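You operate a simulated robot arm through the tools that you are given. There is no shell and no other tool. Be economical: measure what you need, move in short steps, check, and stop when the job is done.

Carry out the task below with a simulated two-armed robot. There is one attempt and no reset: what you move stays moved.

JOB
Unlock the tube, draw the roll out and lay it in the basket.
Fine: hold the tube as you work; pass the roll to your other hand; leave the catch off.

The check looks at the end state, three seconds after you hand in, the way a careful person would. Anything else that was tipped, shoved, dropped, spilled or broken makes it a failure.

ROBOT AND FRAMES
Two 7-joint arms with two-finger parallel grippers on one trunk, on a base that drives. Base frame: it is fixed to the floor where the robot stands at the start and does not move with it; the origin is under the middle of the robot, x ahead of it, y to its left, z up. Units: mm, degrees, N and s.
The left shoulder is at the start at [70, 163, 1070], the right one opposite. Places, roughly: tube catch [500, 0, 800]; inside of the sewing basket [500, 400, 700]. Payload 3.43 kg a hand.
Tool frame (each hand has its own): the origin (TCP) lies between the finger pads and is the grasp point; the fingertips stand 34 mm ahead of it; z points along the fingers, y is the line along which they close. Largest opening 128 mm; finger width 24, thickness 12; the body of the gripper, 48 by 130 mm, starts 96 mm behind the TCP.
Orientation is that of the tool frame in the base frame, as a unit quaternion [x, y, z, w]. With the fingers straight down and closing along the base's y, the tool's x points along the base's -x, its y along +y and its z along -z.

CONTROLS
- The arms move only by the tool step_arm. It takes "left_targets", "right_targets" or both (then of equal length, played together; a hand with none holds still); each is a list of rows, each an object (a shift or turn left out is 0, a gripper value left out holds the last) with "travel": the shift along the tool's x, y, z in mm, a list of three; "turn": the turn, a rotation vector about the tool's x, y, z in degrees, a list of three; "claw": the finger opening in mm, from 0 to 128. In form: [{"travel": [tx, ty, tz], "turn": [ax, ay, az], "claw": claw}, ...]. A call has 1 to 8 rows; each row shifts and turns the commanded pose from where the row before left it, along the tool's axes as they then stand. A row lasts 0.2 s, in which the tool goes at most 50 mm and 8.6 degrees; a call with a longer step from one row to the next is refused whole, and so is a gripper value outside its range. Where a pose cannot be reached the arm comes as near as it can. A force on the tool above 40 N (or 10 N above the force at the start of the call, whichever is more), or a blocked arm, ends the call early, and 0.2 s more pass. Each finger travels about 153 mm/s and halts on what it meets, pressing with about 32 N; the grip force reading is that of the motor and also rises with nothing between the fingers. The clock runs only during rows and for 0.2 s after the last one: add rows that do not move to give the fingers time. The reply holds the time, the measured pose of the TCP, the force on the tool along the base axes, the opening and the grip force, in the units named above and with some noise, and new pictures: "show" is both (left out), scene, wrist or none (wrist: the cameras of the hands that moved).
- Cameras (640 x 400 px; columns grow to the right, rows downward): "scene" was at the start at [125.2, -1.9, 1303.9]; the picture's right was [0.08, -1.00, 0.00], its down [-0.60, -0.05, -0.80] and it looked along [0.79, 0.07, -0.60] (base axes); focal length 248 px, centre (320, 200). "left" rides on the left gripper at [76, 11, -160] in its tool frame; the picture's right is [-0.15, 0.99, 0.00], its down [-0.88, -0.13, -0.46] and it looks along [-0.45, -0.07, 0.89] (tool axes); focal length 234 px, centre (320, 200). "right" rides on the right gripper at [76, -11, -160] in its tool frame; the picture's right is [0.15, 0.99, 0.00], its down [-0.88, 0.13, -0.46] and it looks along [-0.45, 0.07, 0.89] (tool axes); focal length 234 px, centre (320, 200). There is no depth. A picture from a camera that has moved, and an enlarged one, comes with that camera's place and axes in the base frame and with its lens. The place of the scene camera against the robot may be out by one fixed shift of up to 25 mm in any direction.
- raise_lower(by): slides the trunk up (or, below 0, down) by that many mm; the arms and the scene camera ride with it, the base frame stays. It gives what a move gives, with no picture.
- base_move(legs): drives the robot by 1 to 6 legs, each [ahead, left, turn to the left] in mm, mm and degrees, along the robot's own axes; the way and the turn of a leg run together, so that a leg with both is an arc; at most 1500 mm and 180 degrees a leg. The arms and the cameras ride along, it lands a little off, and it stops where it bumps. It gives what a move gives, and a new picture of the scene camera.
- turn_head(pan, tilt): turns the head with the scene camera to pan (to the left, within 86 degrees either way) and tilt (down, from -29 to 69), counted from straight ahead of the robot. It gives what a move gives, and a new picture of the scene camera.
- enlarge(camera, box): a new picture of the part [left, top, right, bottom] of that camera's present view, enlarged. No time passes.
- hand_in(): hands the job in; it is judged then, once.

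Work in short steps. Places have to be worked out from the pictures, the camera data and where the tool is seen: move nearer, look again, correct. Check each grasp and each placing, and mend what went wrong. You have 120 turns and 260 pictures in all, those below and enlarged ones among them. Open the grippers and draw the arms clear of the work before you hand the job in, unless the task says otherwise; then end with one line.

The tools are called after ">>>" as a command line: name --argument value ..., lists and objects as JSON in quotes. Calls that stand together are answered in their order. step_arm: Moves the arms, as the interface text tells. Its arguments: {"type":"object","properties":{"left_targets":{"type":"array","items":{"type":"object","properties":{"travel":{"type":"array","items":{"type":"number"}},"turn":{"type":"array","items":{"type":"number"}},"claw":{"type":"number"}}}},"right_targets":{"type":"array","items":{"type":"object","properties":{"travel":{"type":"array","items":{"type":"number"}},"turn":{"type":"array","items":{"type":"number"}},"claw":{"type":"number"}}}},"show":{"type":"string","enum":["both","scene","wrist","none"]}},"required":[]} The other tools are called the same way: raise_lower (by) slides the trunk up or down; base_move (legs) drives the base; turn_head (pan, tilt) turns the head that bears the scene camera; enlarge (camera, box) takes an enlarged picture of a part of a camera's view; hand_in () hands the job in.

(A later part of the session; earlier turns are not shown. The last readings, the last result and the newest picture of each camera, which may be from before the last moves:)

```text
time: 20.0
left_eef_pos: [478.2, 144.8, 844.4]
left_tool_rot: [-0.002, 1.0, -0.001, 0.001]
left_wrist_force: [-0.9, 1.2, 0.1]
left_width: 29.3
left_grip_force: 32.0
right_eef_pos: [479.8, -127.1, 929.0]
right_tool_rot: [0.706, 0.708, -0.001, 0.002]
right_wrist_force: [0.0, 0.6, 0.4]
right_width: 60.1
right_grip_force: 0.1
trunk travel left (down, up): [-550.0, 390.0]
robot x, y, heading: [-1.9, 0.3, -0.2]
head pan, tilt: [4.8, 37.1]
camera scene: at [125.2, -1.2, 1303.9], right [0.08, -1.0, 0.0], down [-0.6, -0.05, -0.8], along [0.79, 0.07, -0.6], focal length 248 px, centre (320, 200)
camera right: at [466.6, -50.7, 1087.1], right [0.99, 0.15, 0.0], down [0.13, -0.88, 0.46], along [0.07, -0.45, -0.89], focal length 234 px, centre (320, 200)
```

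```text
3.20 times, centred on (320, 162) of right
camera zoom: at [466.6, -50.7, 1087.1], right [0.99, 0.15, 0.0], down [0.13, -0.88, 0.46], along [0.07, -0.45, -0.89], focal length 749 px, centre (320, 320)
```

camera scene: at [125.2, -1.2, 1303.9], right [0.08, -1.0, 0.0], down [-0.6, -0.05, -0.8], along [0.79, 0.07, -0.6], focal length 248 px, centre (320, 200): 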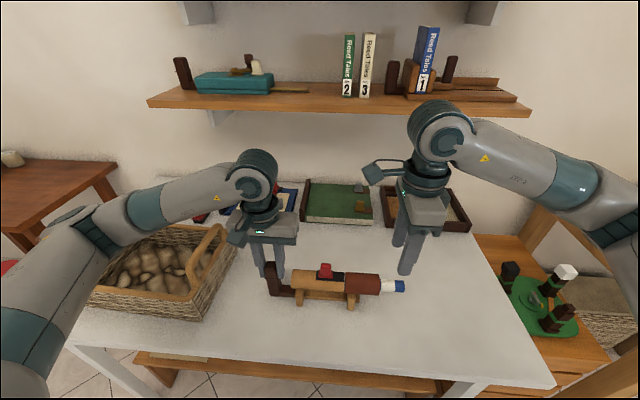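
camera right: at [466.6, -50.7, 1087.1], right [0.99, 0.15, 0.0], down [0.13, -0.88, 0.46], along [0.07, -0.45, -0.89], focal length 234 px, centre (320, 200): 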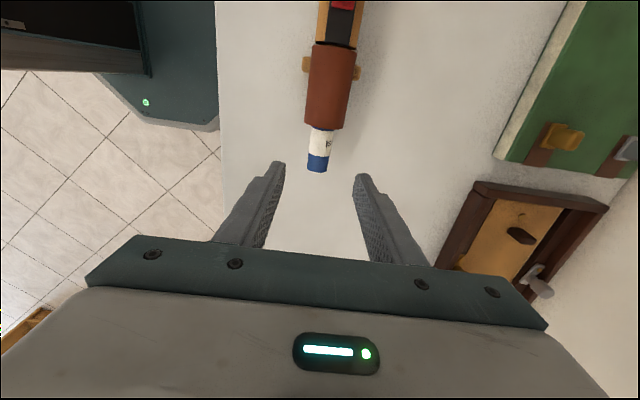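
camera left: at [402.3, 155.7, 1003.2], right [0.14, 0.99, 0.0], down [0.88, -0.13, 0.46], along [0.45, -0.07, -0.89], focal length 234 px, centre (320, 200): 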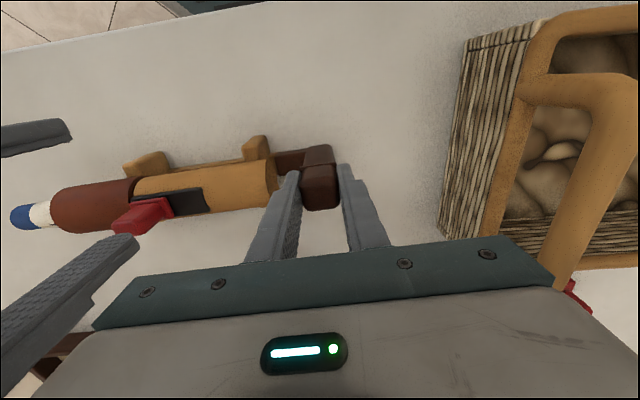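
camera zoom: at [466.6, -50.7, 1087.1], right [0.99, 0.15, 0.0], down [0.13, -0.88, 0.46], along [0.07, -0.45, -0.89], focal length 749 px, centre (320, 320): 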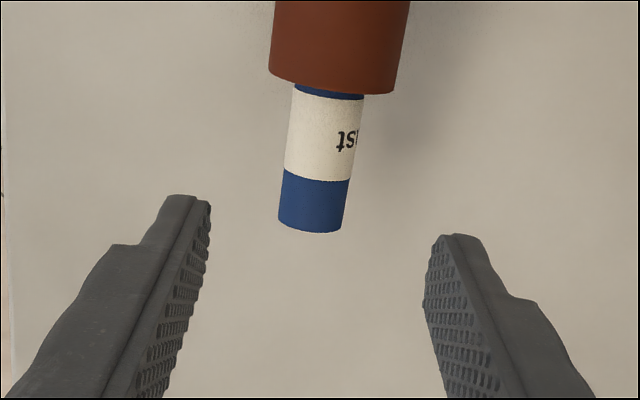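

Roll end at y≈−152, collar edge ≈ −98, axis ≈ (479, z 796), diameter ~26. TCP at y −127 is right; lower 128 mm around it.

>>> step_arm --right_targets '[{"travel": [0, 0, 20]}, {"travel": [0, 0, 20]}, {"travel": [0, 0, 20]}, {"travel": [0, 0, 20]}, {"travel": [0, 0, 16]}, {"travel": [0, 0, 16]}, {"travel": [0, 0, 16]}, {}]'

>>> enlarge --camera "right" --box '[220, 100, 420, 225]'

>>> enlarge --camera "scene" --box '[300, 220, 460, 320]'

```text
time: 21.8
left_eef_pos: [477.8, 144.6, 844.7]
left_tool_rot: [-0.001, 1.0, 0.0, 0.0]
left_wrist_force: [-0.2, -0.4, 0.1]
left_width: 29.2
left_grip_force: 31.8
right_eef_pos: [478.4, -126.0, 798.9]
right_tool_rot: [0.706, 0.708, 0.001, 0.0]
right_wrist_force: [0.1, -0.2, 0.1]
right_width: 59.7
right_grip_force: 0.1
trunk travel left (down, up): [-550.0, 390.0]
robot x, y, heading: [-0.7, -0.9, -0.3]
head pan, tilt: [4.8, 37.1]
camera scene: at [125.2, -1.9, 1303.9], right [0.08, -1.0, 0.0], down [-0.6, -0.05, -0.8], along [0.79, 0.07, -0.6], focal length 248 px, centre (320, 200)
camera right: at [466.6, -49.9, 958.8], right [0.99, 0.15, 0.0], down [0.13, -0.88, 0.46], along [0.07, -0.45, -0.89], focal length 234 px, centre (320, 200)
```

scene: 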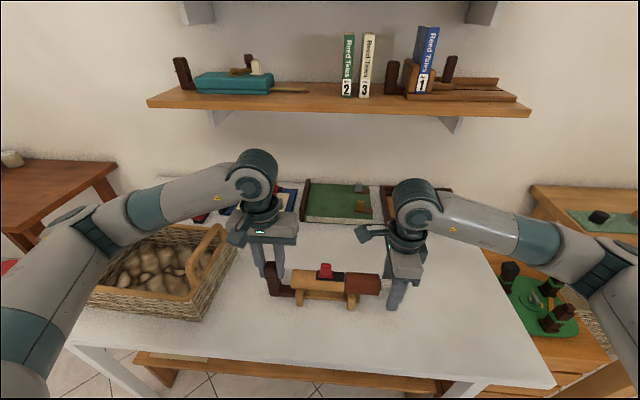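
right: 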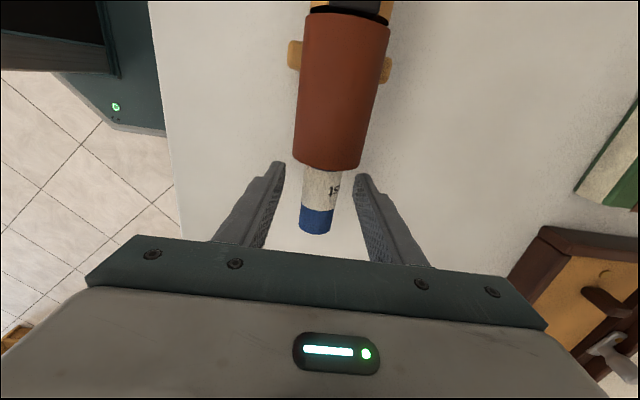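

```text
3.20 times, centred on (320, 162) of right
camera zoom: at [466.6, -49.9, 958.8], right [0.99, 0.15, 0.0], down [0.13, -0.88, 0.46], along [0.07, -0.45, -0.89], focal length 749 px, centre (320, 320)
```

zoom: 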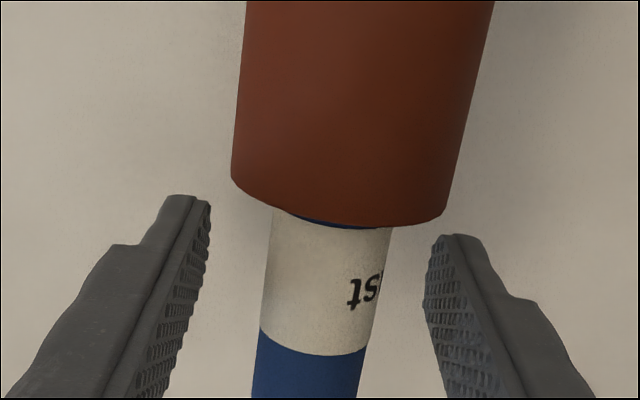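

```text
4.00 times, centred on (380, 270) of scene
camera zoom: at [125.2, -1.9, 1303.9], right [0.08, -1.0, 0.0], down [-0.6, -0.05, -0.8], along [0.79, 0.07, -0.6], focal length 990 px, centre (80, -80)
```

zoom: 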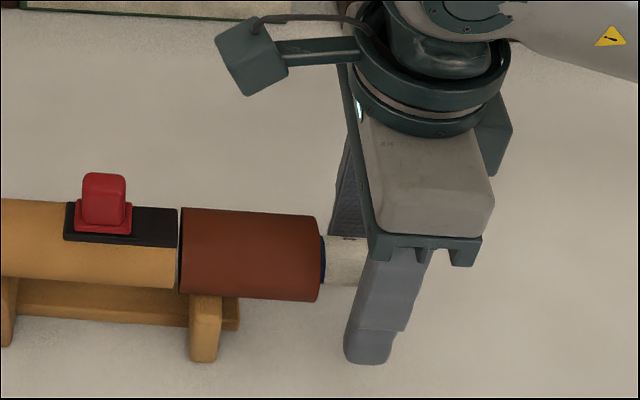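

Fingers straddle the roll. Close gently.

>>> step_arm --right_targets '[{"claw": 45}, {"claw": 34}, {"claw": 26}, {"claw": 18}, {"claw": 18}]' --show "wrist"

```text
time: 23.0
left_eef_pos: [478.2, 144.8, 842.4]
left_tool_rot: [-0.001, 1.0, 0.0, 0.0]
left_wrist_force: [0.5, 0.9, 0.1]
left_width: 29.3
left_grip_force: 32.0
right_eef_pos: [479.6, -126.1, 799.5]
right_tool_rot: [0.706, 0.708, 0.0, 0.0]
right_wrist_force: [-0.3, 0.6, 0.9]
right_width: 24.1
right_grip_force: 31.9
trunk travel left (down, up): [-550.0, 390.0]
robot x, y, heading: [-2.9, -1.5, -0.0]
head pan, tilt: [4.8, 37.1]
camera right: at [466.7, -49.9, 959.0], right [0.99, 0.15, 0.0], down [0.13, -0.88, 0.46], along [0.07, -0.45, -0.89], focal length 234 px, centre (320, 200)
```

right: 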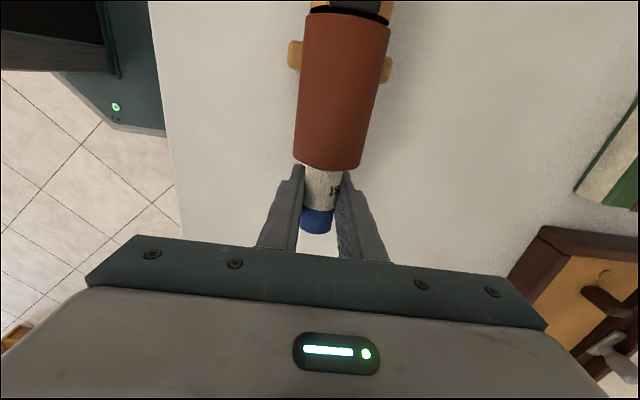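

Roll gripped at 24 mm. Pull toward −y in small steps, watching the force.

>>> step_arm --right_targets '[{"travel": [-5, 0, 0]}, {"travel": [-8, 0, 0]}, {"travel": [-10, 0, 0]}, {"travel": [-10, 0, 0]}, {}]'

```text
time: 24.2
left_eef_pos: [477.8, 145.5, 843.5]
left_tool_rot: [-0.001, 1.0, 0.0, 0.0]
left_wrist_force: [0.7, -0.1, 0.4]
left_width: 29.7
left_grip_force: 31.8
right_eef_pos: [479.6, -158.7, 799.3]
right_tool_rot: [0.706, 0.708, 0.0, 0.0]
right_wrist_force: [-0.7, -1.3, -0.5]
right_width: 23.9
right_grip_force: 32.6
trunk travel left (down, up): [-550.0, 390.0]
robot x, y, heading: [1.6, 0.7, 0.3]
head pan, tilt: [4.8, 37.1]
camera scene: at [125.3, -1.8, 1303.9], right [0.08, -1.0, 0.0], down [-0.6, -0.05, -0.8], along [0.79, 0.07, -0.6], focal length 248 px, centre (320, 200)
camera right: at [467.2, -83.1, 957.9], right [0.99, 0.15, 0.0], down [0.13, -0.88, 0.46], along [0.07, -0.45, -0.89], focal length 234 px, centre (320, 200)
```

scene: 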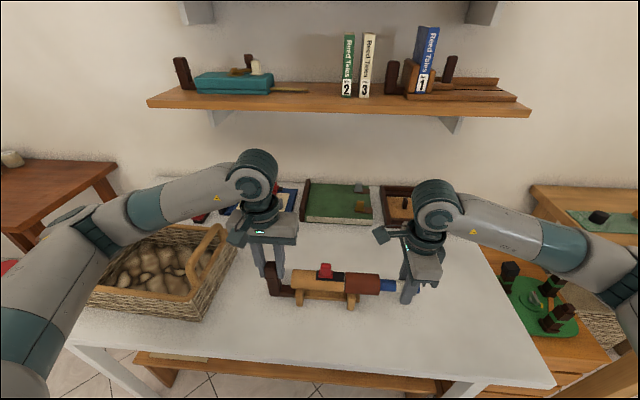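
right: 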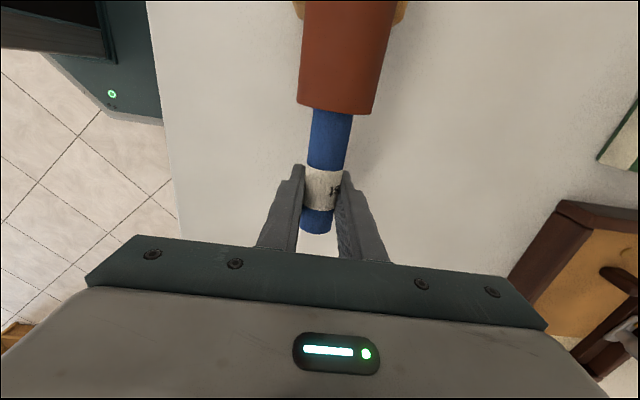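

The roll slides out freely. Continue pulling.

>>> step_arm --right_targets '[{"travel": [-14, 0, 0]}, {"travel": [-14, 0, 0]}, {"travel": [-14, 0, 0]}, {"travel": [-14, 0, 0]}, {"travel": [-14, 0, 0]}, {"travel": [-10, 0, 0]}, {}]'

```text
time: 25.8
left_eef_pos: [477.6, 144.2, 843.0]
left_tool_rot: [-0.001, 1.0, 0.0, 0.0]
left_wrist_force: [0.0, 0.3, 0.1]
left_width: 29.4
left_grip_force: 31.6
right_eef_pos: [479.5, -240.0, 800.1]
right_tool_rot: [0.706, 0.708, 0.0, 0.0]
right_wrist_force: [0.1, -1.3, 0.1]
right_width: 24.0
right_grip_force: 31.9
trunk travel left (down, up): [-550.0, 390.0]
robot x, y, heading: [-0.0, -1.5, -0.0]
head pan, tilt: [4.8, 37.1]
camera scene: at [125.3, -1.9, 1303.9], right [0.08, -1.0, 0.0], down [-0.6, -0.05, -0.8], along [0.79, 0.07, -0.6], focal length 248 px, centre (320, 200)
camera right: at [466.9, -163.3, 958.4], right [0.99, 0.15, 0.0], down [0.13, -0.88, 0.46], along [0.07, -0.45, -0.89], focal length 234 px, centre (320, 200)
```

scene: 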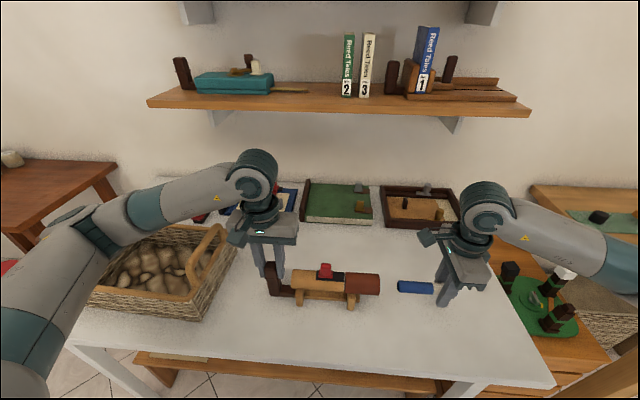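
right: 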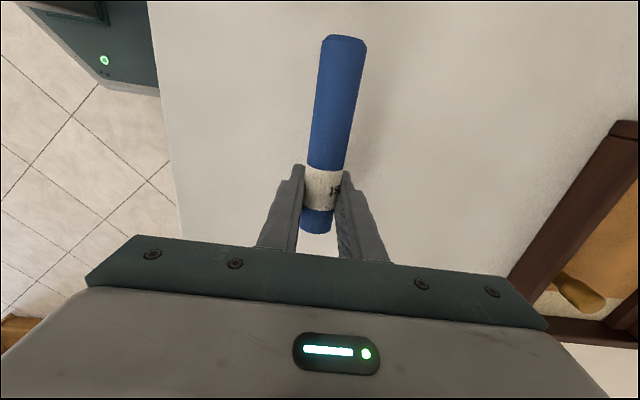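

The roll is fully out (~125 mm long, spanning y≈−266…−141). Lift it with the right hand, and release the post with the left and raise it.

>>> step_arm --left_targets '[{"claw": 42}, {"claw": 42}, {"claw": 42}, {"travel": [0, 0, -15]}, {"travel": [0, 0, -25]}, {"travel": [0, 0, -30]}, {"travel": [0, 0, -30]}, {"travel": [0, 0, -30]}]' --right_targets '[{"travel": [0, 0, -10]}, {"travel": [0, 0, -20]}, {"travel": [0, 0, -25]}, {"travel": [0, 0, -25]}, {"travel": [0, 0, -25]}, {"travel": [0, 0, -25]}, {"travel": [0, 0, -25]}, {}]'

```text
time: 27.6
left_eef_pos: [477.3, 143.5, 972.5]
left_tool_rot: [-0.001, 1.0, 0.001, -0.001]
left_wrist_force: [-0.5, 0.3, 0.1]
left_width: 42.0
left_grip_force: 0.0
right_eef_pos: [477.9, -237.8, 956.1]
right_tool_rot: [0.706, 0.708, 0.0, 0.0]
right_wrist_force: [-0.6, -0.4, 0.2]
right_width: 23.7
right_grip_force: 31.8
trunk travel left (down, up): [-550.0, 390.0]
robot x, y, heading: [3.5, 0.1, -0.0]
head pan, tilt: [4.8, 37.1]
camera scene: at [124.9, -2.4, 1303.9], right [0.08, -1.0, 0.0], down [-0.6, -0.05, -0.8], along [0.79, 0.07, -0.6], focal length 248 px, centre (320, 200)
camera right: at [465.7, -160.8, 1115.7], right [0.99, 0.15, 0.0], down [0.13, -0.88, 0.46], along [0.07, -0.45, -0.89], focal length 234 px, centre (320, 200)
camera left: at [401.9, 154.4, 1132.9], right [0.14, 0.99, 0.0], down [0.88, -0.13, 0.45], along [0.45, -0.07, -0.89], focal length 234 px, centre (320, 200)
```

scene: 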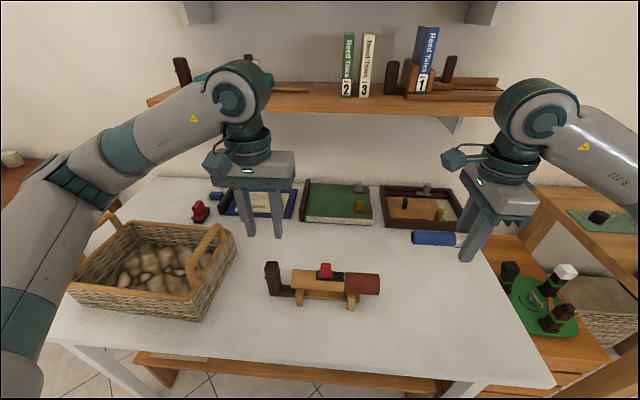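
right: 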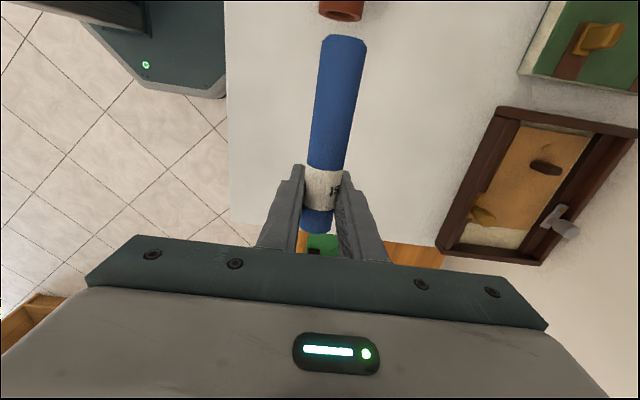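
left: 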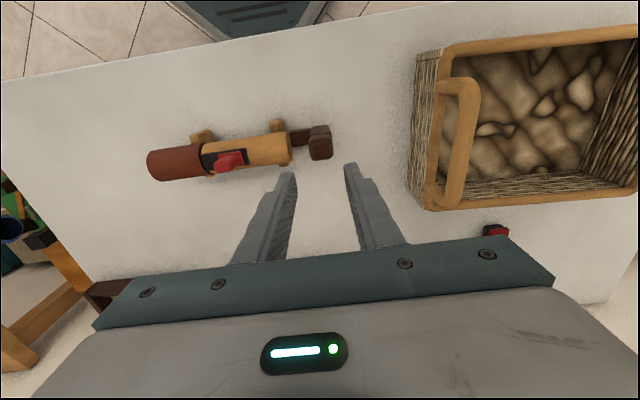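

Tube undisturbed, roll firmly held. Now turn the right hand back to yaw 0 (roll pointing to −x) and tilt the left hand 60° so that its fingers point right-down for the hand-over.

>>> step_arm --left_targets '[{"turn": [7.5, 0, 0], "claw": 60}, {"turn": [7.5, 0, 0]}, {"turn": [7.5, 0, 0]}, {"turn": [7.5, 0, 0]}, {"turn": [7.5, 0, 0]}, {"turn": [7.5, 0, 0]}, {"turn": [7.5, 0, 0]}, {"turn": [7.5, 0, 0]}]' --right_targets '[{"travel": [0, 0, -5], "turn": [0, 0, -8.2]}, {"travel": [0, 0, -5], "turn": [0, 0, -8.2]}, {"travel": [0, 0, -5], "turn": [0, 0, -8.2]}, {"travel": [0, 0, -5], "turn": [0, 0, -8.2]}, {"travel": [0, 0, -5], "turn": [0, 0, -8.2]}, {"travel": [0, 0, -5], "turn": [0, 0, -8.2]}, {"travel": [0, 0, -5], "turn": [0, 0, -8.2]}, {"travel": [0, 0, -5], "turn": [0, 0, -8.2]}]' --show "scene"

```text
time: 29.4
left_eef_pos: [477.6, 145.1, 974.0]
left_tool_rot: [0.0, 0.866, -0.501, 0.0]
left_wrist_force: [0.5, 0.7, -0.2]
left_width: 60.1
left_grip_force: 0.0
right_eef_pos: [478.7, -236.8, 995.9]
right_tool_rot: [0.208, 0.978, 0.0, 0.001]
right_wrist_force: [1.0, 0.1, -0.5]
right_width: 23.7
right_grip_force: 32.0
trunk travel left (down, up): [-550.0, 390.0]
robot x, y, heading: [-2.1, 0.8, 0.1]
head pan, tilt: [4.8, 37.1]
camera scene: at [125.0, -1.2, 1304.0], right [0.08, -1.0, 0.0], down [-0.6, -0.05, -0.8], along [0.79, 0.07, -0.6], focal length 248 px, centre (320, 200)
```

scene: 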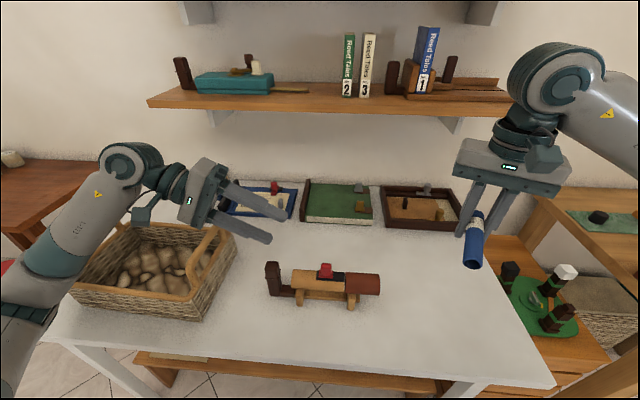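

Finish the right yaw and bring the roll to (540,−40,1000); position the left hand backed off along its approach line.

>>> step_arm --left_targets '[{"travel": [1.5, -14.4, 0.9]}, {"travel": [1.5, -14.4, 0.9]}, {"travel": [1.5, -14.4, 0.9]}, {"travel": [1.5, -14.4, 0.9]}, {"travel": [1.5, -14.4, 0.9]}, {"travel": [1.5, -14.4, 0.9]}, {"travel": [1.5, -14.4, 0.9]}, {"travel": [1.5, -14.4, 0.9]}]' --right_targets '[{"turn": [0, 0, -8]}, {"turn": [0, 0, -8]}, {"turn": [0, 0, -8]}, {"travel": [-12.4, 39.4, 0]}, {"travel": [-12.4, 39.4, 0]}, {"travel": [-12.4, 39.4, 0]}, {"travel": [-12.4, 39.4, 0]}, {"travel": [-12.4, 39.4, 0]}]'

```text
time: 31.2
left_eef_pos: [469.9, 79.9, 1072.2]
left_tool_rot: [-0.001, 0.865, -0.501, 0.0]
left_wrist_force: [-0.2, 0.2, -0.7]
left_width: 60.2
left_grip_force: 0.2
right_eef_pos: [539.0, -39.6, 994.6]
right_tool_rot: [0.002, 1.0, -0.001, 0.0]
right_wrist_force: [-0.1, 1.0, -1.0]
right_width: 23.7
right_grip_force: 32.4
trunk travel left (down, up): [-550.0, 390.0]
robot x, y, heading: [0.5, 2.3, 0.1]
head pan, tilt: [4.8, 37.1]
camera scene: at [125.5, -0.7, 1303.8], right [0.08, -1.0, 0.0], down [-0.6, -0.05, -0.8], along [0.79, 0.07, -0.6], focal length 248 px, centre (320, 200)
camera right: at [462.5, -50.6, 1154.4], right [-0.14, 0.99, 0.0], down [0.88, 0.13, 0.46], along [0.45, 0.06, -0.89], focal length 234 px, centre (320, 200)
camera left: at [394.0, 223.9, 1141.5], right [0.15, 0.49, -0.86], down [0.88, 0.33, 0.34], along [0.45, -0.8, -0.39], focal length 234 px, centre (320, 200)
```

scene: 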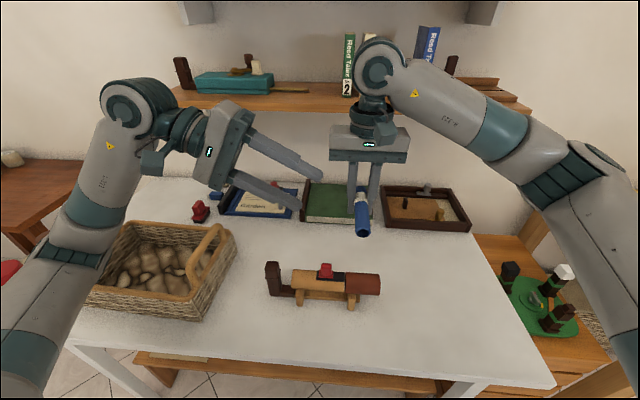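
right: 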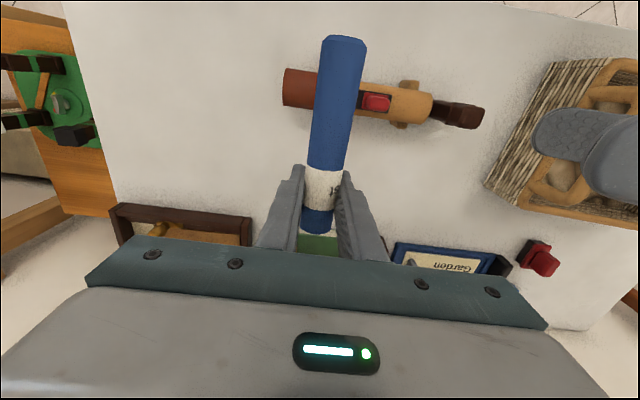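
left: 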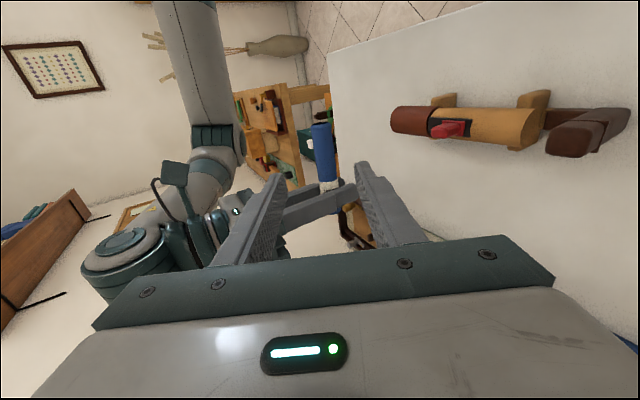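

Left approach: 90 mm along the tool axis with an 8 mm lateral correction, then check.

>>> step_arm --left_targets '[{"travel": [1, 4, 20]}, {"travel": [1, 4, 20]}, {"travel": [0, 0.6, 20]}, {"travel": [0, 0, 20]}, {"travel": [0, 0, 10]}, {}]'

>>> enlarge --camera "left" --box '[220, 80, 420, 225]'

>>> enlarge --camera "scene" --box '[250, 110, 430, 250]'

```text
time: 32.6
left_eef_pos: [463.3, 6.8, 1018.6]
left_tool_rot: [0.0, 0.866, -0.5, 0.002]
left_wrist_force: [0.2, 0.2, 0.8]
left_width: 59.9
left_grip_force: 0.0
right_eef_pos: [538.2, -41.8, 995.7]
right_tool_rot: [0.002, 1.0, 0.0, 0.001]
right_wrist_force: [-0.3, 1.1, 0.2]
right_width: 23.8
right_grip_force: 31.5
trunk travel left (down, up): [-550.0, 390.0]
robot x, y, heading: [0.6, -1.5, 0.2]
head pan, tilt: [4.8, 37.1]
camera scene: at [123.1, -3.2, 1304.7], right [0.08, -1.0, 0.0], down [-0.6, -0.05, -0.8], along [0.8, 0.07, -0.6], focal length 248 px, centre (320, 200)
camera left: at [387.4, 150.3, 1088.5], right [0.15, 0.5, -0.86], down [0.88, 0.33, 0.34], along [0.45, -0.8, -0.39], focal length 234 px, centre (320, 200)
```

scene: 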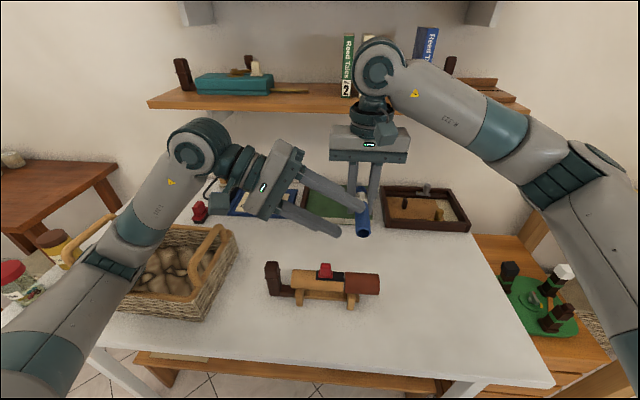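
left: 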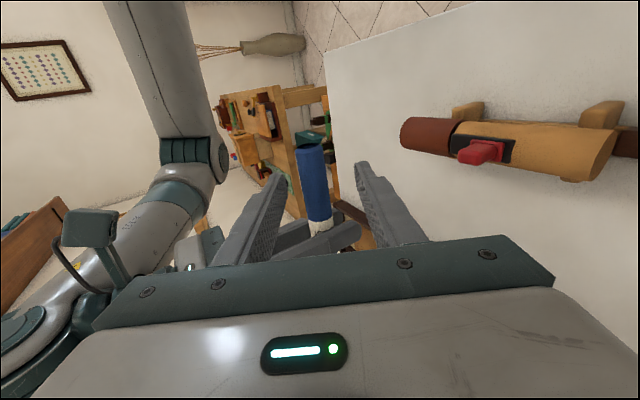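

```text
2.76 times, centred on (320, 152) of left
camera zoom: at [387.4, 150.3, 1088.5], right [0.15, 0.5, -0.86], down [0.88, 0.33, 0.34], along [0.45, -0.8, -0.39], focal length 646 px, centre (320, 331)
```

zoom: 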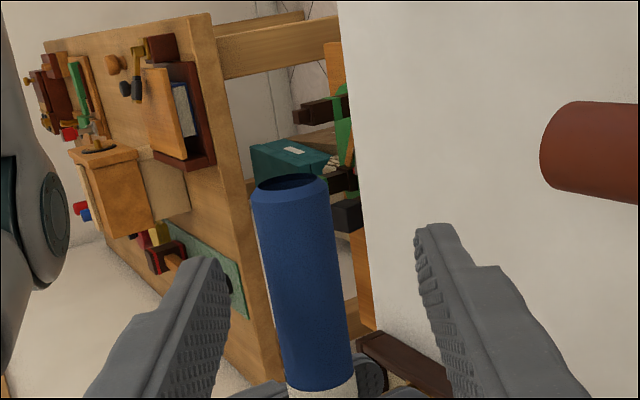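

```text
2.86 times, centred on (340, 180) of scene
camera zoom: at [123.1, -3.2, 1304.7], right [0.08, -1.0, 0.0], down [-0.6, -0.05, -0.8], along [0.8, 0.07, -0.6], focal length 708 px, centre (263, 257)
```

zoom: 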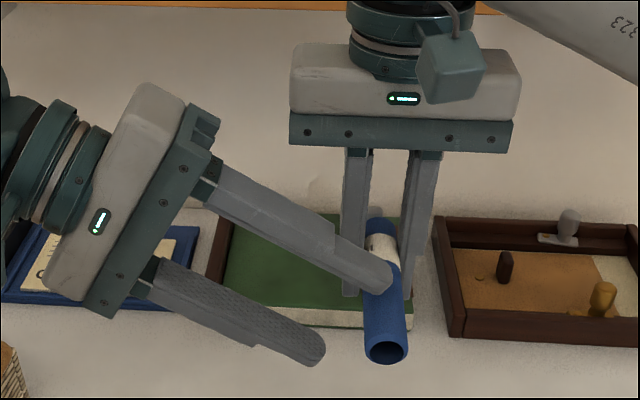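

Roll lies between the left fingers, needing ≈ −4 mm lateral. Advance 53 mm and check.

>>> step_arm --left_targets '[{"travel": [0, -4, 15]}, {"travel": [0, 0, 15]}, {"travel": [0, 0, 13]}, {"travel": [0, 0, 10]}, {}]'

>>> enlarge --camera "left" --box '[220, 100, 420, 245]'

>>> enlarge --camera "scene" --box '[250, 110, 430, 250]'

```text
time: 33.8
left_eef_pos: [465.3, -41.5, 993.9]
left_tool_rot: [-0.001, 0.866, -0.5, 0.0]
left_wrist_force: [0.3, 0.3, -0.5]
left_width: 59.7
left_grip_force: 0.0
right_eef_pos: [538.0, -39.8, 994.8]
right_tool_rot: [0.002, 1.0, 0.0, 0.0]
right_wrist_force: [0.6, 0.9, -0.2]
right_width: 23.8
right_grip_force: 32.2
trunk travel left (down, up): [-550.0, 390.0]
robot x, y, heading: [-0.5, 1.4, -0.1]
head pan, tilt: [4.8, 37.1]
camera scene: at [124.9, -1.8, 1303.9], right [0.08, -1.0, 0.0], down [-0.6, -0.05, -0.8], along [0.79, 0.07, -0.6], focal length 248 px, centre (320, 200)
camera left: at [389.9, 102.7, 1064.2], right [0.15, 0.49, -0.86], down [0.88, 0.33, 0.34], along [0.45, -0.8, -0.39], focal length 234 px, centre (320, 200)
```

scene: 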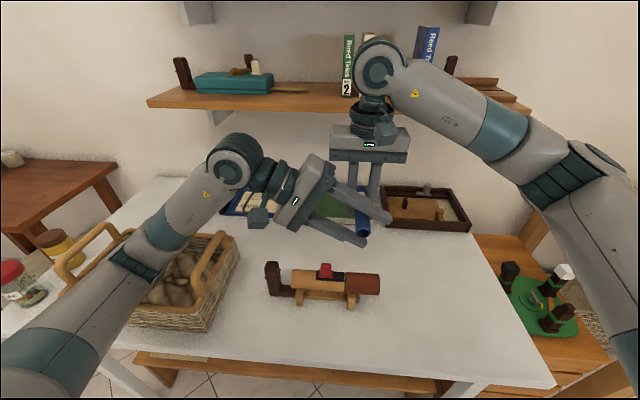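
left: 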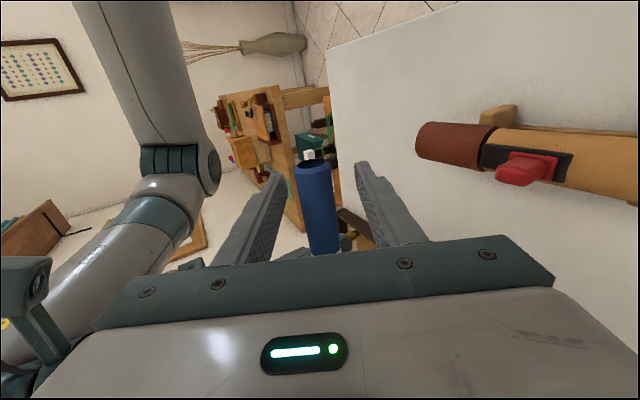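

```text
2.76 times, centred on (320, 172) of left
camera zoom: at [389.9, 102.7, 1064.2], right [0.15, 0.49, -0.86], down [0.88, 0.33, 0.34], along [0.45, -0.8, -0.39], focal length 646 px, centre (320, 276)
```

zoom: 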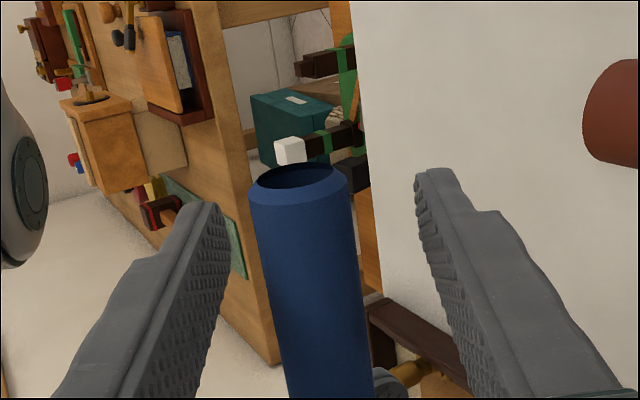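

```text
2.86 times, centred on (340, 180) of scene
camera zoom: at [124.9, -1.8, 1303.9], right [0.08, -1.0, 0.0], down [-0.6, -0.05, -0.8], along [0.79, 0.07, -0.6], focal length 708 px, centre (263, 257)
```

zoom: 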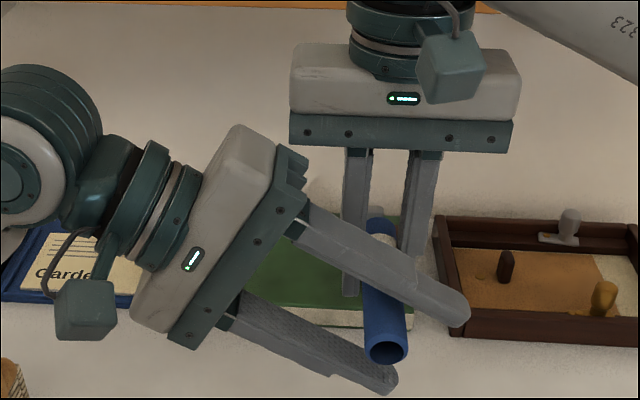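

Well centred. Close the left hand on the roll while the right still holds.

>>> step_arm --left_targets '[{"claw": 45}, {"claw": 34}, {"claw": 28}, {"claw": 18}, {"claw": 18}]' --show "wrist"

```text
time: 35.0
left_eef_pos: [466.2, -41.0, 995.2]
left_tool_rot: [0.001, 0.865, -0.502, 0.0]
left_wrist_force: [0.1, -11.1, 15.3]
left_width: 23.8
left_grip_force: 32.0
right_eef_pos: [538.1, -41.2, 994.4]
right_tool_rot: [0.002, 1.0, 0.0, 0.0]
right_wrist_force: [-0.1, 11.2, -16.1]
right_width: 23.8
right_grip_force: 32.4
trunk travel left (down, up): [-550.0, 390.0]
robot x, y, heading: [2.9, 2.3, 0.0]
head pan, tilt: [4.8, 37.1]
camera left: at [390.0, 102.7, 1065.0], right [0.15, 0.49, -0.86], down [0.88, 0.33, 0.34], along [0.45, -0.81, -0.38], focal length 234 px, centre (320, 200)
```

left: 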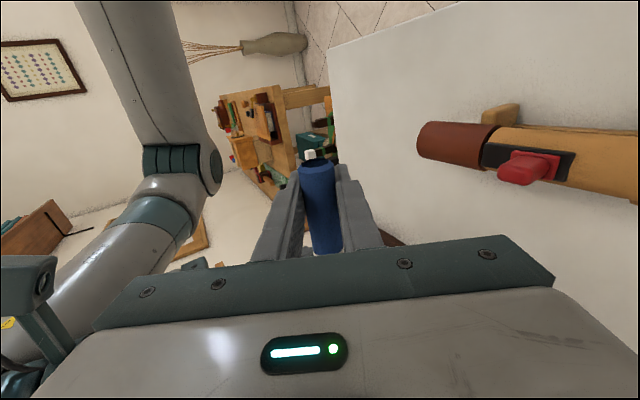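

Both hold it. Relieve the small strain, open the right hand and draw it up.

>>> step_arm --left_targets '[{"travel": [0, -2, 0]}, {}, {}, {}, {}, {}, {}, {}]' --right_targets '[{}, {"claw": 60}, {"claw": 60}, {"claw": 60}, {"travel": [0, 0, -20]}, {"travel": [0, 0, -30]}, {"travel": [0, 0, -30]}, {"travel": [0, -30, -20]}]'

```text
time: 36.8
left_eef_pos: [465.1, -42.5, 996.2]
left_tool_rot: [-0.001, 0.867, -0.499, 0.001]
left_wrist_force: [0.7, -0.5, 0.4]
left_width: 23.6
left_grip_force: 32.1
right_eef_pos: [539.4, -69.8, 1093.0]
right_tool_rot: [0.002, 1.0, 0.001, 0.0]
right_wrist_force: [-0.5, -0.4, -0.1]
right_width: 60.1
right_grip_force: 0.0
trunk travel left (down, up): [-550.0, 390.0]
robot x, y, heading: [0.4, 0.5, 0.1]
head pan, tilt: [4.8, 37.1]
camera scene: at [124.4, -3.9, 1304.0], right [0.08, -1.0, 0.0], down [-0.6, -0.05, -0.8], along [0.79, 0.07, -0.6], focal length 248 px, centre (320, 200)
camera right: at [462.8, -80.9, 1253.0], right [-0.14, 0.99, 0.0], down [0.88, 0.13, 0.46], along [0.45, 0.07, -0.89], focal length 234 px, centre (320, 200)
camera left: at [389.3, 100.4, 1066.7], right [0.15, 0.5, -0.86], down [0.88, 0.33, 0.34], along [0.45, -0.8, -0.39], focal length 234 px, centre (320, 200)
```

scene: 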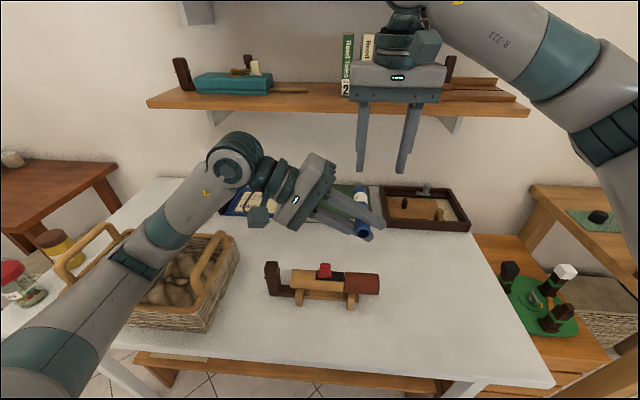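
right: 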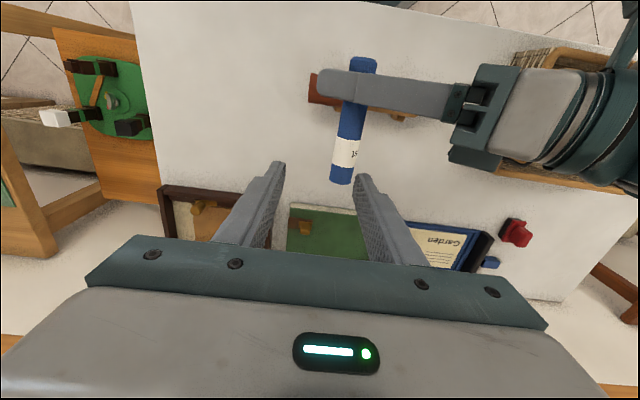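
left: 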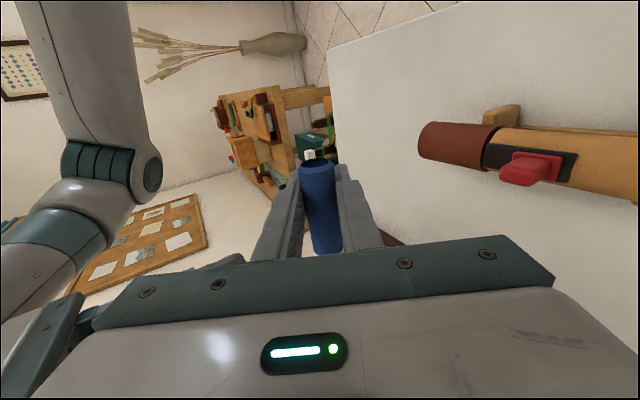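

Left alone holds the roll. Retreat the right hand to −y and swing the left back to vertical.

>>> step_arm --left_targets '[{}, {}, {"turn": [-8, 0, 0]}, {"turn": [-8, 0, 0]}, {"turn": [-8, 0, 0]}, {"turn": [-8, 0, 0]}, {"turn": [-8, 0, 0]}, {"turn": [-8, 0, 0]}]' --right_targets '[{"travel": [0, -40, 0]}, {"travel": [0, -40, 0]}, {"travel": [0, -40, 0]}, {"travel": [0, -40, 0]}, {"travel": [0, -40, 0]}, {}, {}, {}]' --show "none"

>>> step_arm --left_targets '[{"turn": [-6, 0, 0]}, {"turn": [-6, 0, 0]}, {"travel": [0, 38, -8]}, {"travel": [0, 38, -8]}, {"travel": [0, 38, -8]}, {"travel": [0, 38, -8]}, {"travel": [0, 38, -8]}, {}]'

```text
time: 38.6
left_eef_pos: [464.4, -43.7, 996.7]
left_tool_rot: [-0.001, 0.995, -0.103, 0.001]
left_wrist_force: [0.2, -0.2, -0.2]
left_width: 23.8
left_grip_force: 31.9
right_eef_pos: [537.9, -271.7, 1094.4]
right_tool_rot: [0.001, 1.0, 0.0, 0.0]
right_wrist_force: [0.3, -0.2, 0.6]
right_width: 59.8
right_grip_force: 0.0
trunk travel left (down, up): [-550.0, 390.0]
robot x, y, heading: [-0.6, -2.7, -0.0]
head pan, tilt: [4.8, 37.1]
```

```text
time: 40.4
left_eef_pos: [462.4, 144.5, 1033.7]
left_tool_rot: [0.0, 1.0, 0.0, -0.001]
left_wrist_force: [0.3, 0.5, -0.5]
left_width: 24.0
left_grip_force: 31.7
right_eef_pos: [538.0, -273.1, 1093.2]
right_tool_rot: [0.001, 1.0, 0.0, 0.0]
right_wrist_force: [0.3, -0.4, -0.1]
right_width: 59.8
right_grip_force: 0.1
trunk travel left (down, up): [-550.0, 390.0]
robot x, y, heading: [0.4, 2.0, 0.1]
head pan, tilt: [4.8, 37.1]
camera scene: at [125.6, -3.0, 1303.9], right [0.08, -1.0, 0.0], down [-0.6, -0.05, -0.8], along [0.79, 0.07, -0.6], focal length 248 px, centre (320, 200)
camera left: at [387.6, 154.9, 1194.1], right [0.15, 0.99, 0.0], down [0.88, -0.13, 0.45], along [0.45, -0.07, -0.89], focal length 234 px, centre (320, 200)
```

scene: 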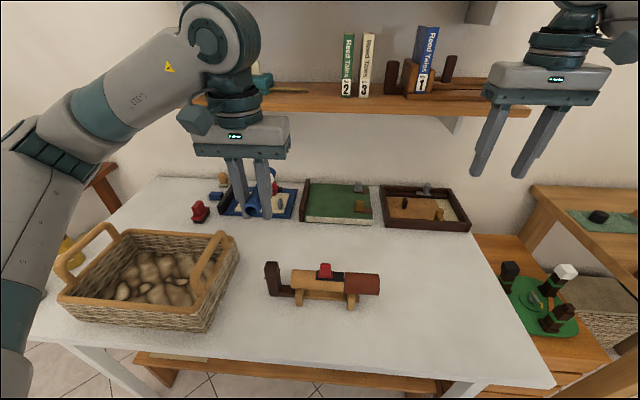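
left: 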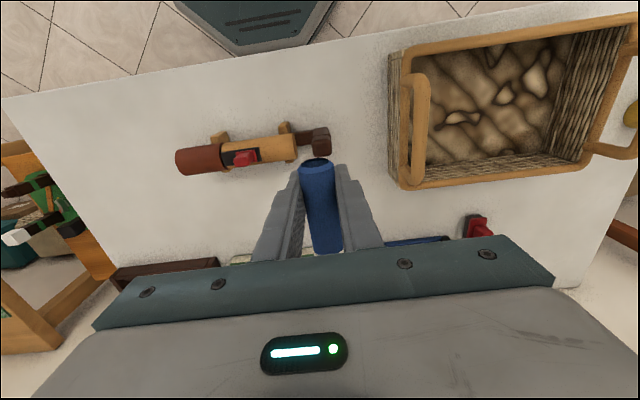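

From two left-camera views with long baseline, the basket rim spans x≈366–600, y≈289–613, z≈785. Move the roll over its middle at a safe height and look.

>>> step_arm --left_targets '[{"travel": [2, 37, 0]}, {"travel": [2, 37, 0]}, {"travel": [2, 37, 0]}, {"travel": [2, 37, 0]}, {"travel": [2, 37, 0]}, {"travel": [0, 37, 0]}, {"travel": [0, 37, 0]}, {"travel": [0, 37, 0]}]'

```text
time: 42.2
left_eef_pos: [452.6, 445.1, 1036.6]
left_tool_rot: [0.0, 1.0, 0.0, 0.0]
left_wrist_force: [-0.6, -0.3, -0.4]
left_width: 24.3
left_grip_force: 31.8
right_eef_pos: [537.8, -270.6, 1095.1]
right_tool_rot: [0.003, 1.0, -0.001, 0.001]
right_wrist_force: [-0.5, -0.3, -0.1]
right_width: 59.9
right_grip_force: 0.0
trunk travel left (down, up): [-550.0, 390.0]
robot x, y, heading: [4.3, -2.7, 0.0]
head pan, tilt: [4.8, 37.1]
camera scene: at [124.5, -0.7, 1304.0], right [0.08, -1.0, 0.0], down [-0.6, -0.05, -0.8], along [0.79, 0.07, -0.6], focal length 248 px, centre (320, 200)
camera left: at [378.1, 455.3, 1196.1], right [0.15, 0.99, 0.0], down [0.88, -0.13, 0.46], along [0.45, -0.07, -0.89], focal length 234 px, centre (320, 200)
```

scene: 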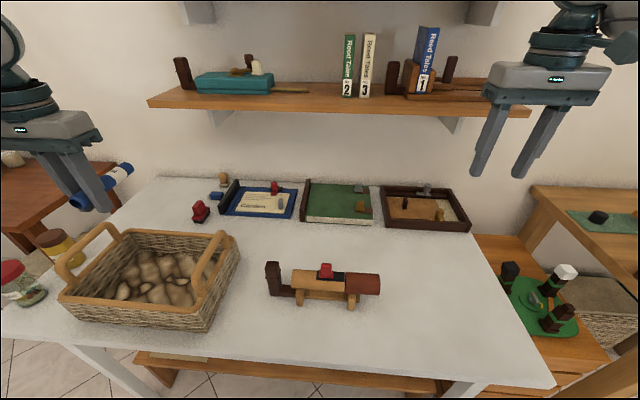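
left: 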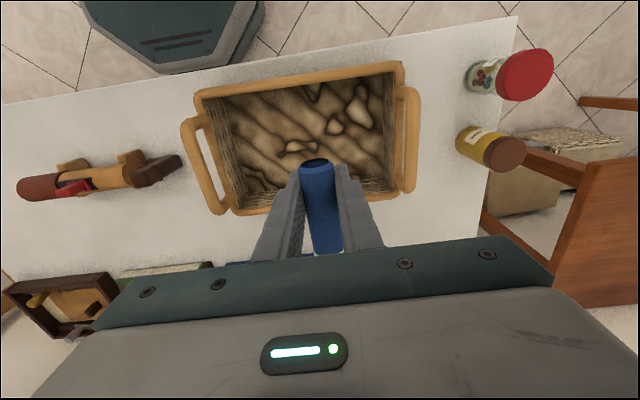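

Refined: basket interior spans x≈375–590, y≈260–570, centre (481,415). Shift to TCP (447,420) and lower to z≈850.

>>> step_arm --left_targets '[{"travel": [6, -25, 15]}, {"travel": [0, 0, 25]}, {"travel": [0, 0, 25]}, {"travel": [0, 0, 25]}, {"travel": [0, 0, 25]}, {"travel": [0, 0, 25]}, {"travel": [0, 0, 25]}, {"travel": [0, 0, 20]}]'

```text
time: 44.0
left_eef_pos: [450.4, 421.1, 851.4]
left_tool_rot: [-0.002, 1.0, 0.0, 0.0]
left_wrist_force: [0.6, -0.6, 0.5]
left_width: 24.1
left_grip_force: 31.9
right_eef_pos: [538.0, -271.9, 1095.5]
right_tool_rot: [0.001, 1.0, 0.0, 0.0]
right_wrist_force: [-0.6, -0.9, -1.0]
right_width: 59.8
right_grip_force: 0.0
trunk travel left (down, up): [-550.0, 390.0]
robot x, y, heading: [-1.8, -4.3, 0.1]
head pan, tilt: [4.8, 37.1]
camera scene: at [125.3, -1.6, 1303.9], right [0.08, -1.0, 0.0], down [-0.6, -0.05, -0.8], along [0.79, 0.07, -0.6], focal length 248 px, centre (320, 200)
camera left: at [374.3, 431.0, 1010.4], right [0.15, 0.99, 0.0], down [0.88, -0.13, 0.46], along [0.45, -0.07, -0.89], focal length 234 px, centre (320, 200)
```

scene: 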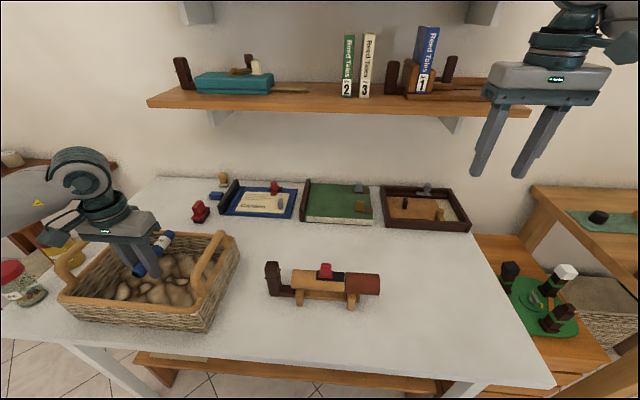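
left: 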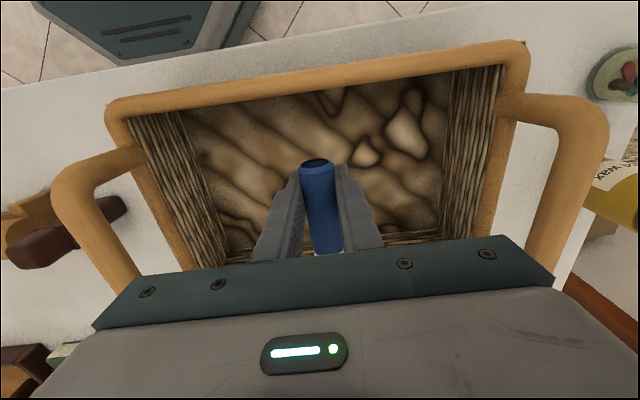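

Path is clear; lower slowly until contact, within force limits.

>>> step_arm --left_targets '[{"travel": [0, 0, 12]}, {"travel": [0, 0, 12]}, {"travel": [0, 0, 12]}, {"travel": [0, 0, 10]}, {"travel": [0, 0, 10]}, {"travel": [0, 0, 8]}, {}]'

>>> enlarge --camera "scene" --box '[50, 200, 250, 330]'

```text
time: 45.6
left_eef_pos: [447.0, 418.2, 787.0]
left_tool_rot: [-0.001, 1.0, 0.0, 0.0]
left_wrist_force: [-0.4, 0.5, -1.2]
left_width: 24.0
left_grip_force: 31.9
right_eef_pos: [538.4, -271.2, 1095.7]
right_tool_rot: [0.001, 1.0, 0.0, -0.001]
right_wrist_force: [0.2, 0.1, 0.2]
right_width: 60.1
right_grip_force: 0.0
trunk travel left (down, up): [-550.0, 390.0]
robot x, y, heading: [-3.6, 4.3, 0.0]
head pan, tilt: [4.8, 37.1]
camera scene: at [125.1, -1.9, 1303.9], right [0.08, -1.0, 0.0], down [-0.6, -0.05, -0.8], along [0.79, 0.07, -0.6], focal length 248 px, centre (320, 200)
camera left: at [372.0, 429.4, 947.3], right [0.15, 0.99, 0.0], down [0.88, -0.13, 0.46], along [0.45, -0.07, -0.89], focal length 234 px, centre (320, 200)
```

scene: 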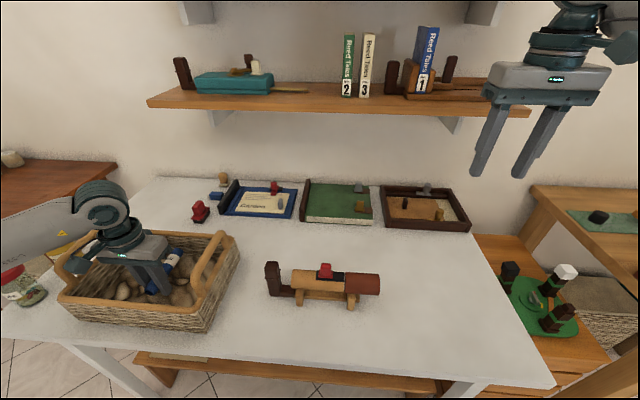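
left: 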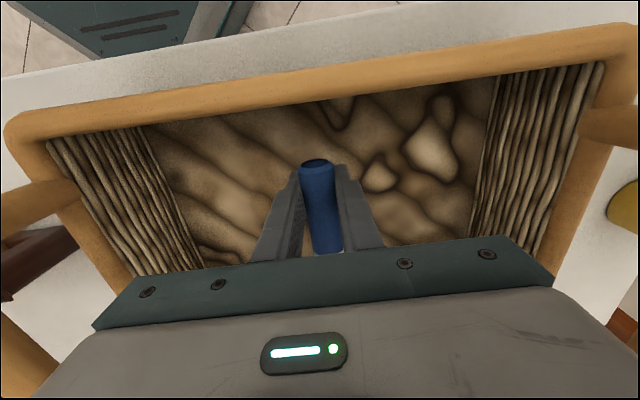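

```text
3.08 times, centred on (150, 265) of scene
camera zoom: at [125.1, -1.9, 1303.9], right [0.08, -1.0, 0.0], down [-0.6, -0.05, -0.8], along [0.79, 0.07, -0.6], focal length 762 px, centre (843, 0)
```

zoom: 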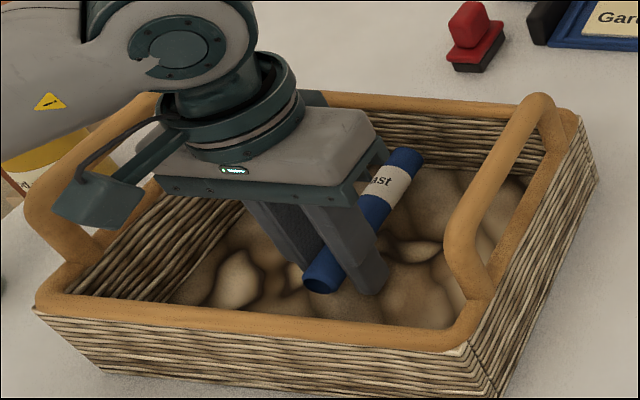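

Continue lowering in 5 mm steps.

>>> step_arm --left_targets '[{"travel": [0, 0, 5]}, {"travel": [0, 0, 5]}, {"travel": [0, 0, 5]}, {"travel": [0, 0, 5]}, {"travel": [0, 0, 5]}, {"travel": [0, 0, 5]}]' --show "scene"

>>> enlarge --camera "scene" --box '[50, 200, 250, 330]'

```text
time: 46.4
left_eef_pos: [447.8, 418.1, 782.6]
left_tool_rot: [-0.001, 1.0, 0.001, 0.006]
left_wrist_force: [-9.4, -3.6, 24.9]
left_width: 24.3
left_grip_force: 32.1
right_eef_pos: [537.3, -272.4, 1096.2]
right_tool_rot: [0.002, 1.0, -0.001, 0.002]
right_wrist_force: [-0.2, -0.4, -0.1]
right_width: 60.2
right_grip_force: 0.0
trunk travel left (down, up): [-550.0, 390.0]
robot x, y, heading: [-3.2, -2.7, 0.0]
head pan, tilt: [4.8, 37.1]
stopped in row 3 (left hand): the force on the tool passed its limit (the readings are from after the stop); the commanded pose is now the measured one
camera scene: at [122.7, -3.3, 1304.4], right [0.08, -1.0, 0.0], down [-0.6, -0.05, -0.8], along [0.8, 0.07, -0.6], focal length 248 px, centre (320, 200)
```

scene: 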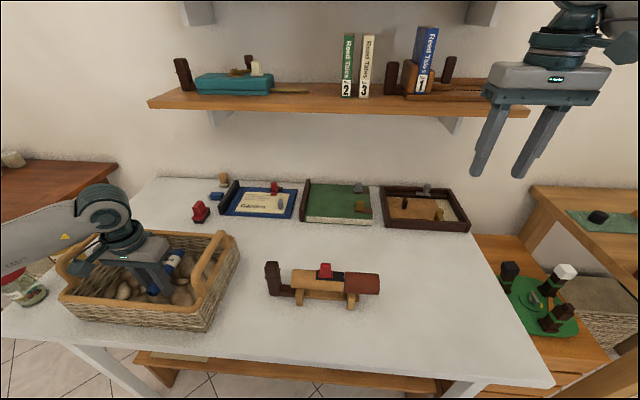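

```text
3.08 times, centred on (150, 265) of scene
camera zoom: at [122.7, -3.3, 1304.4], right [0.08, -1.0, 0.0], down [-0.6, -0.05, -0.8], along [0.8, 0.07, -0.6], focal length 762 px, centre (843, 0)
```

zoom: 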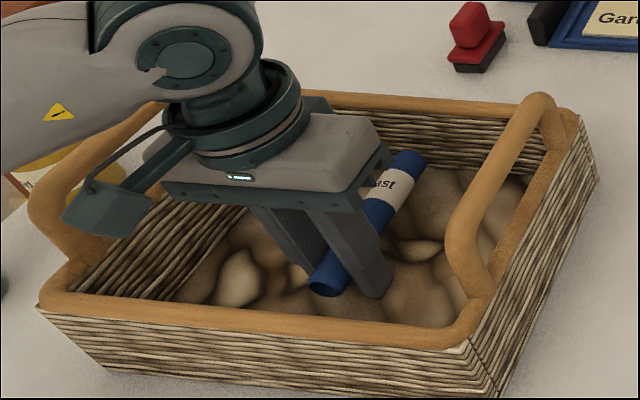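

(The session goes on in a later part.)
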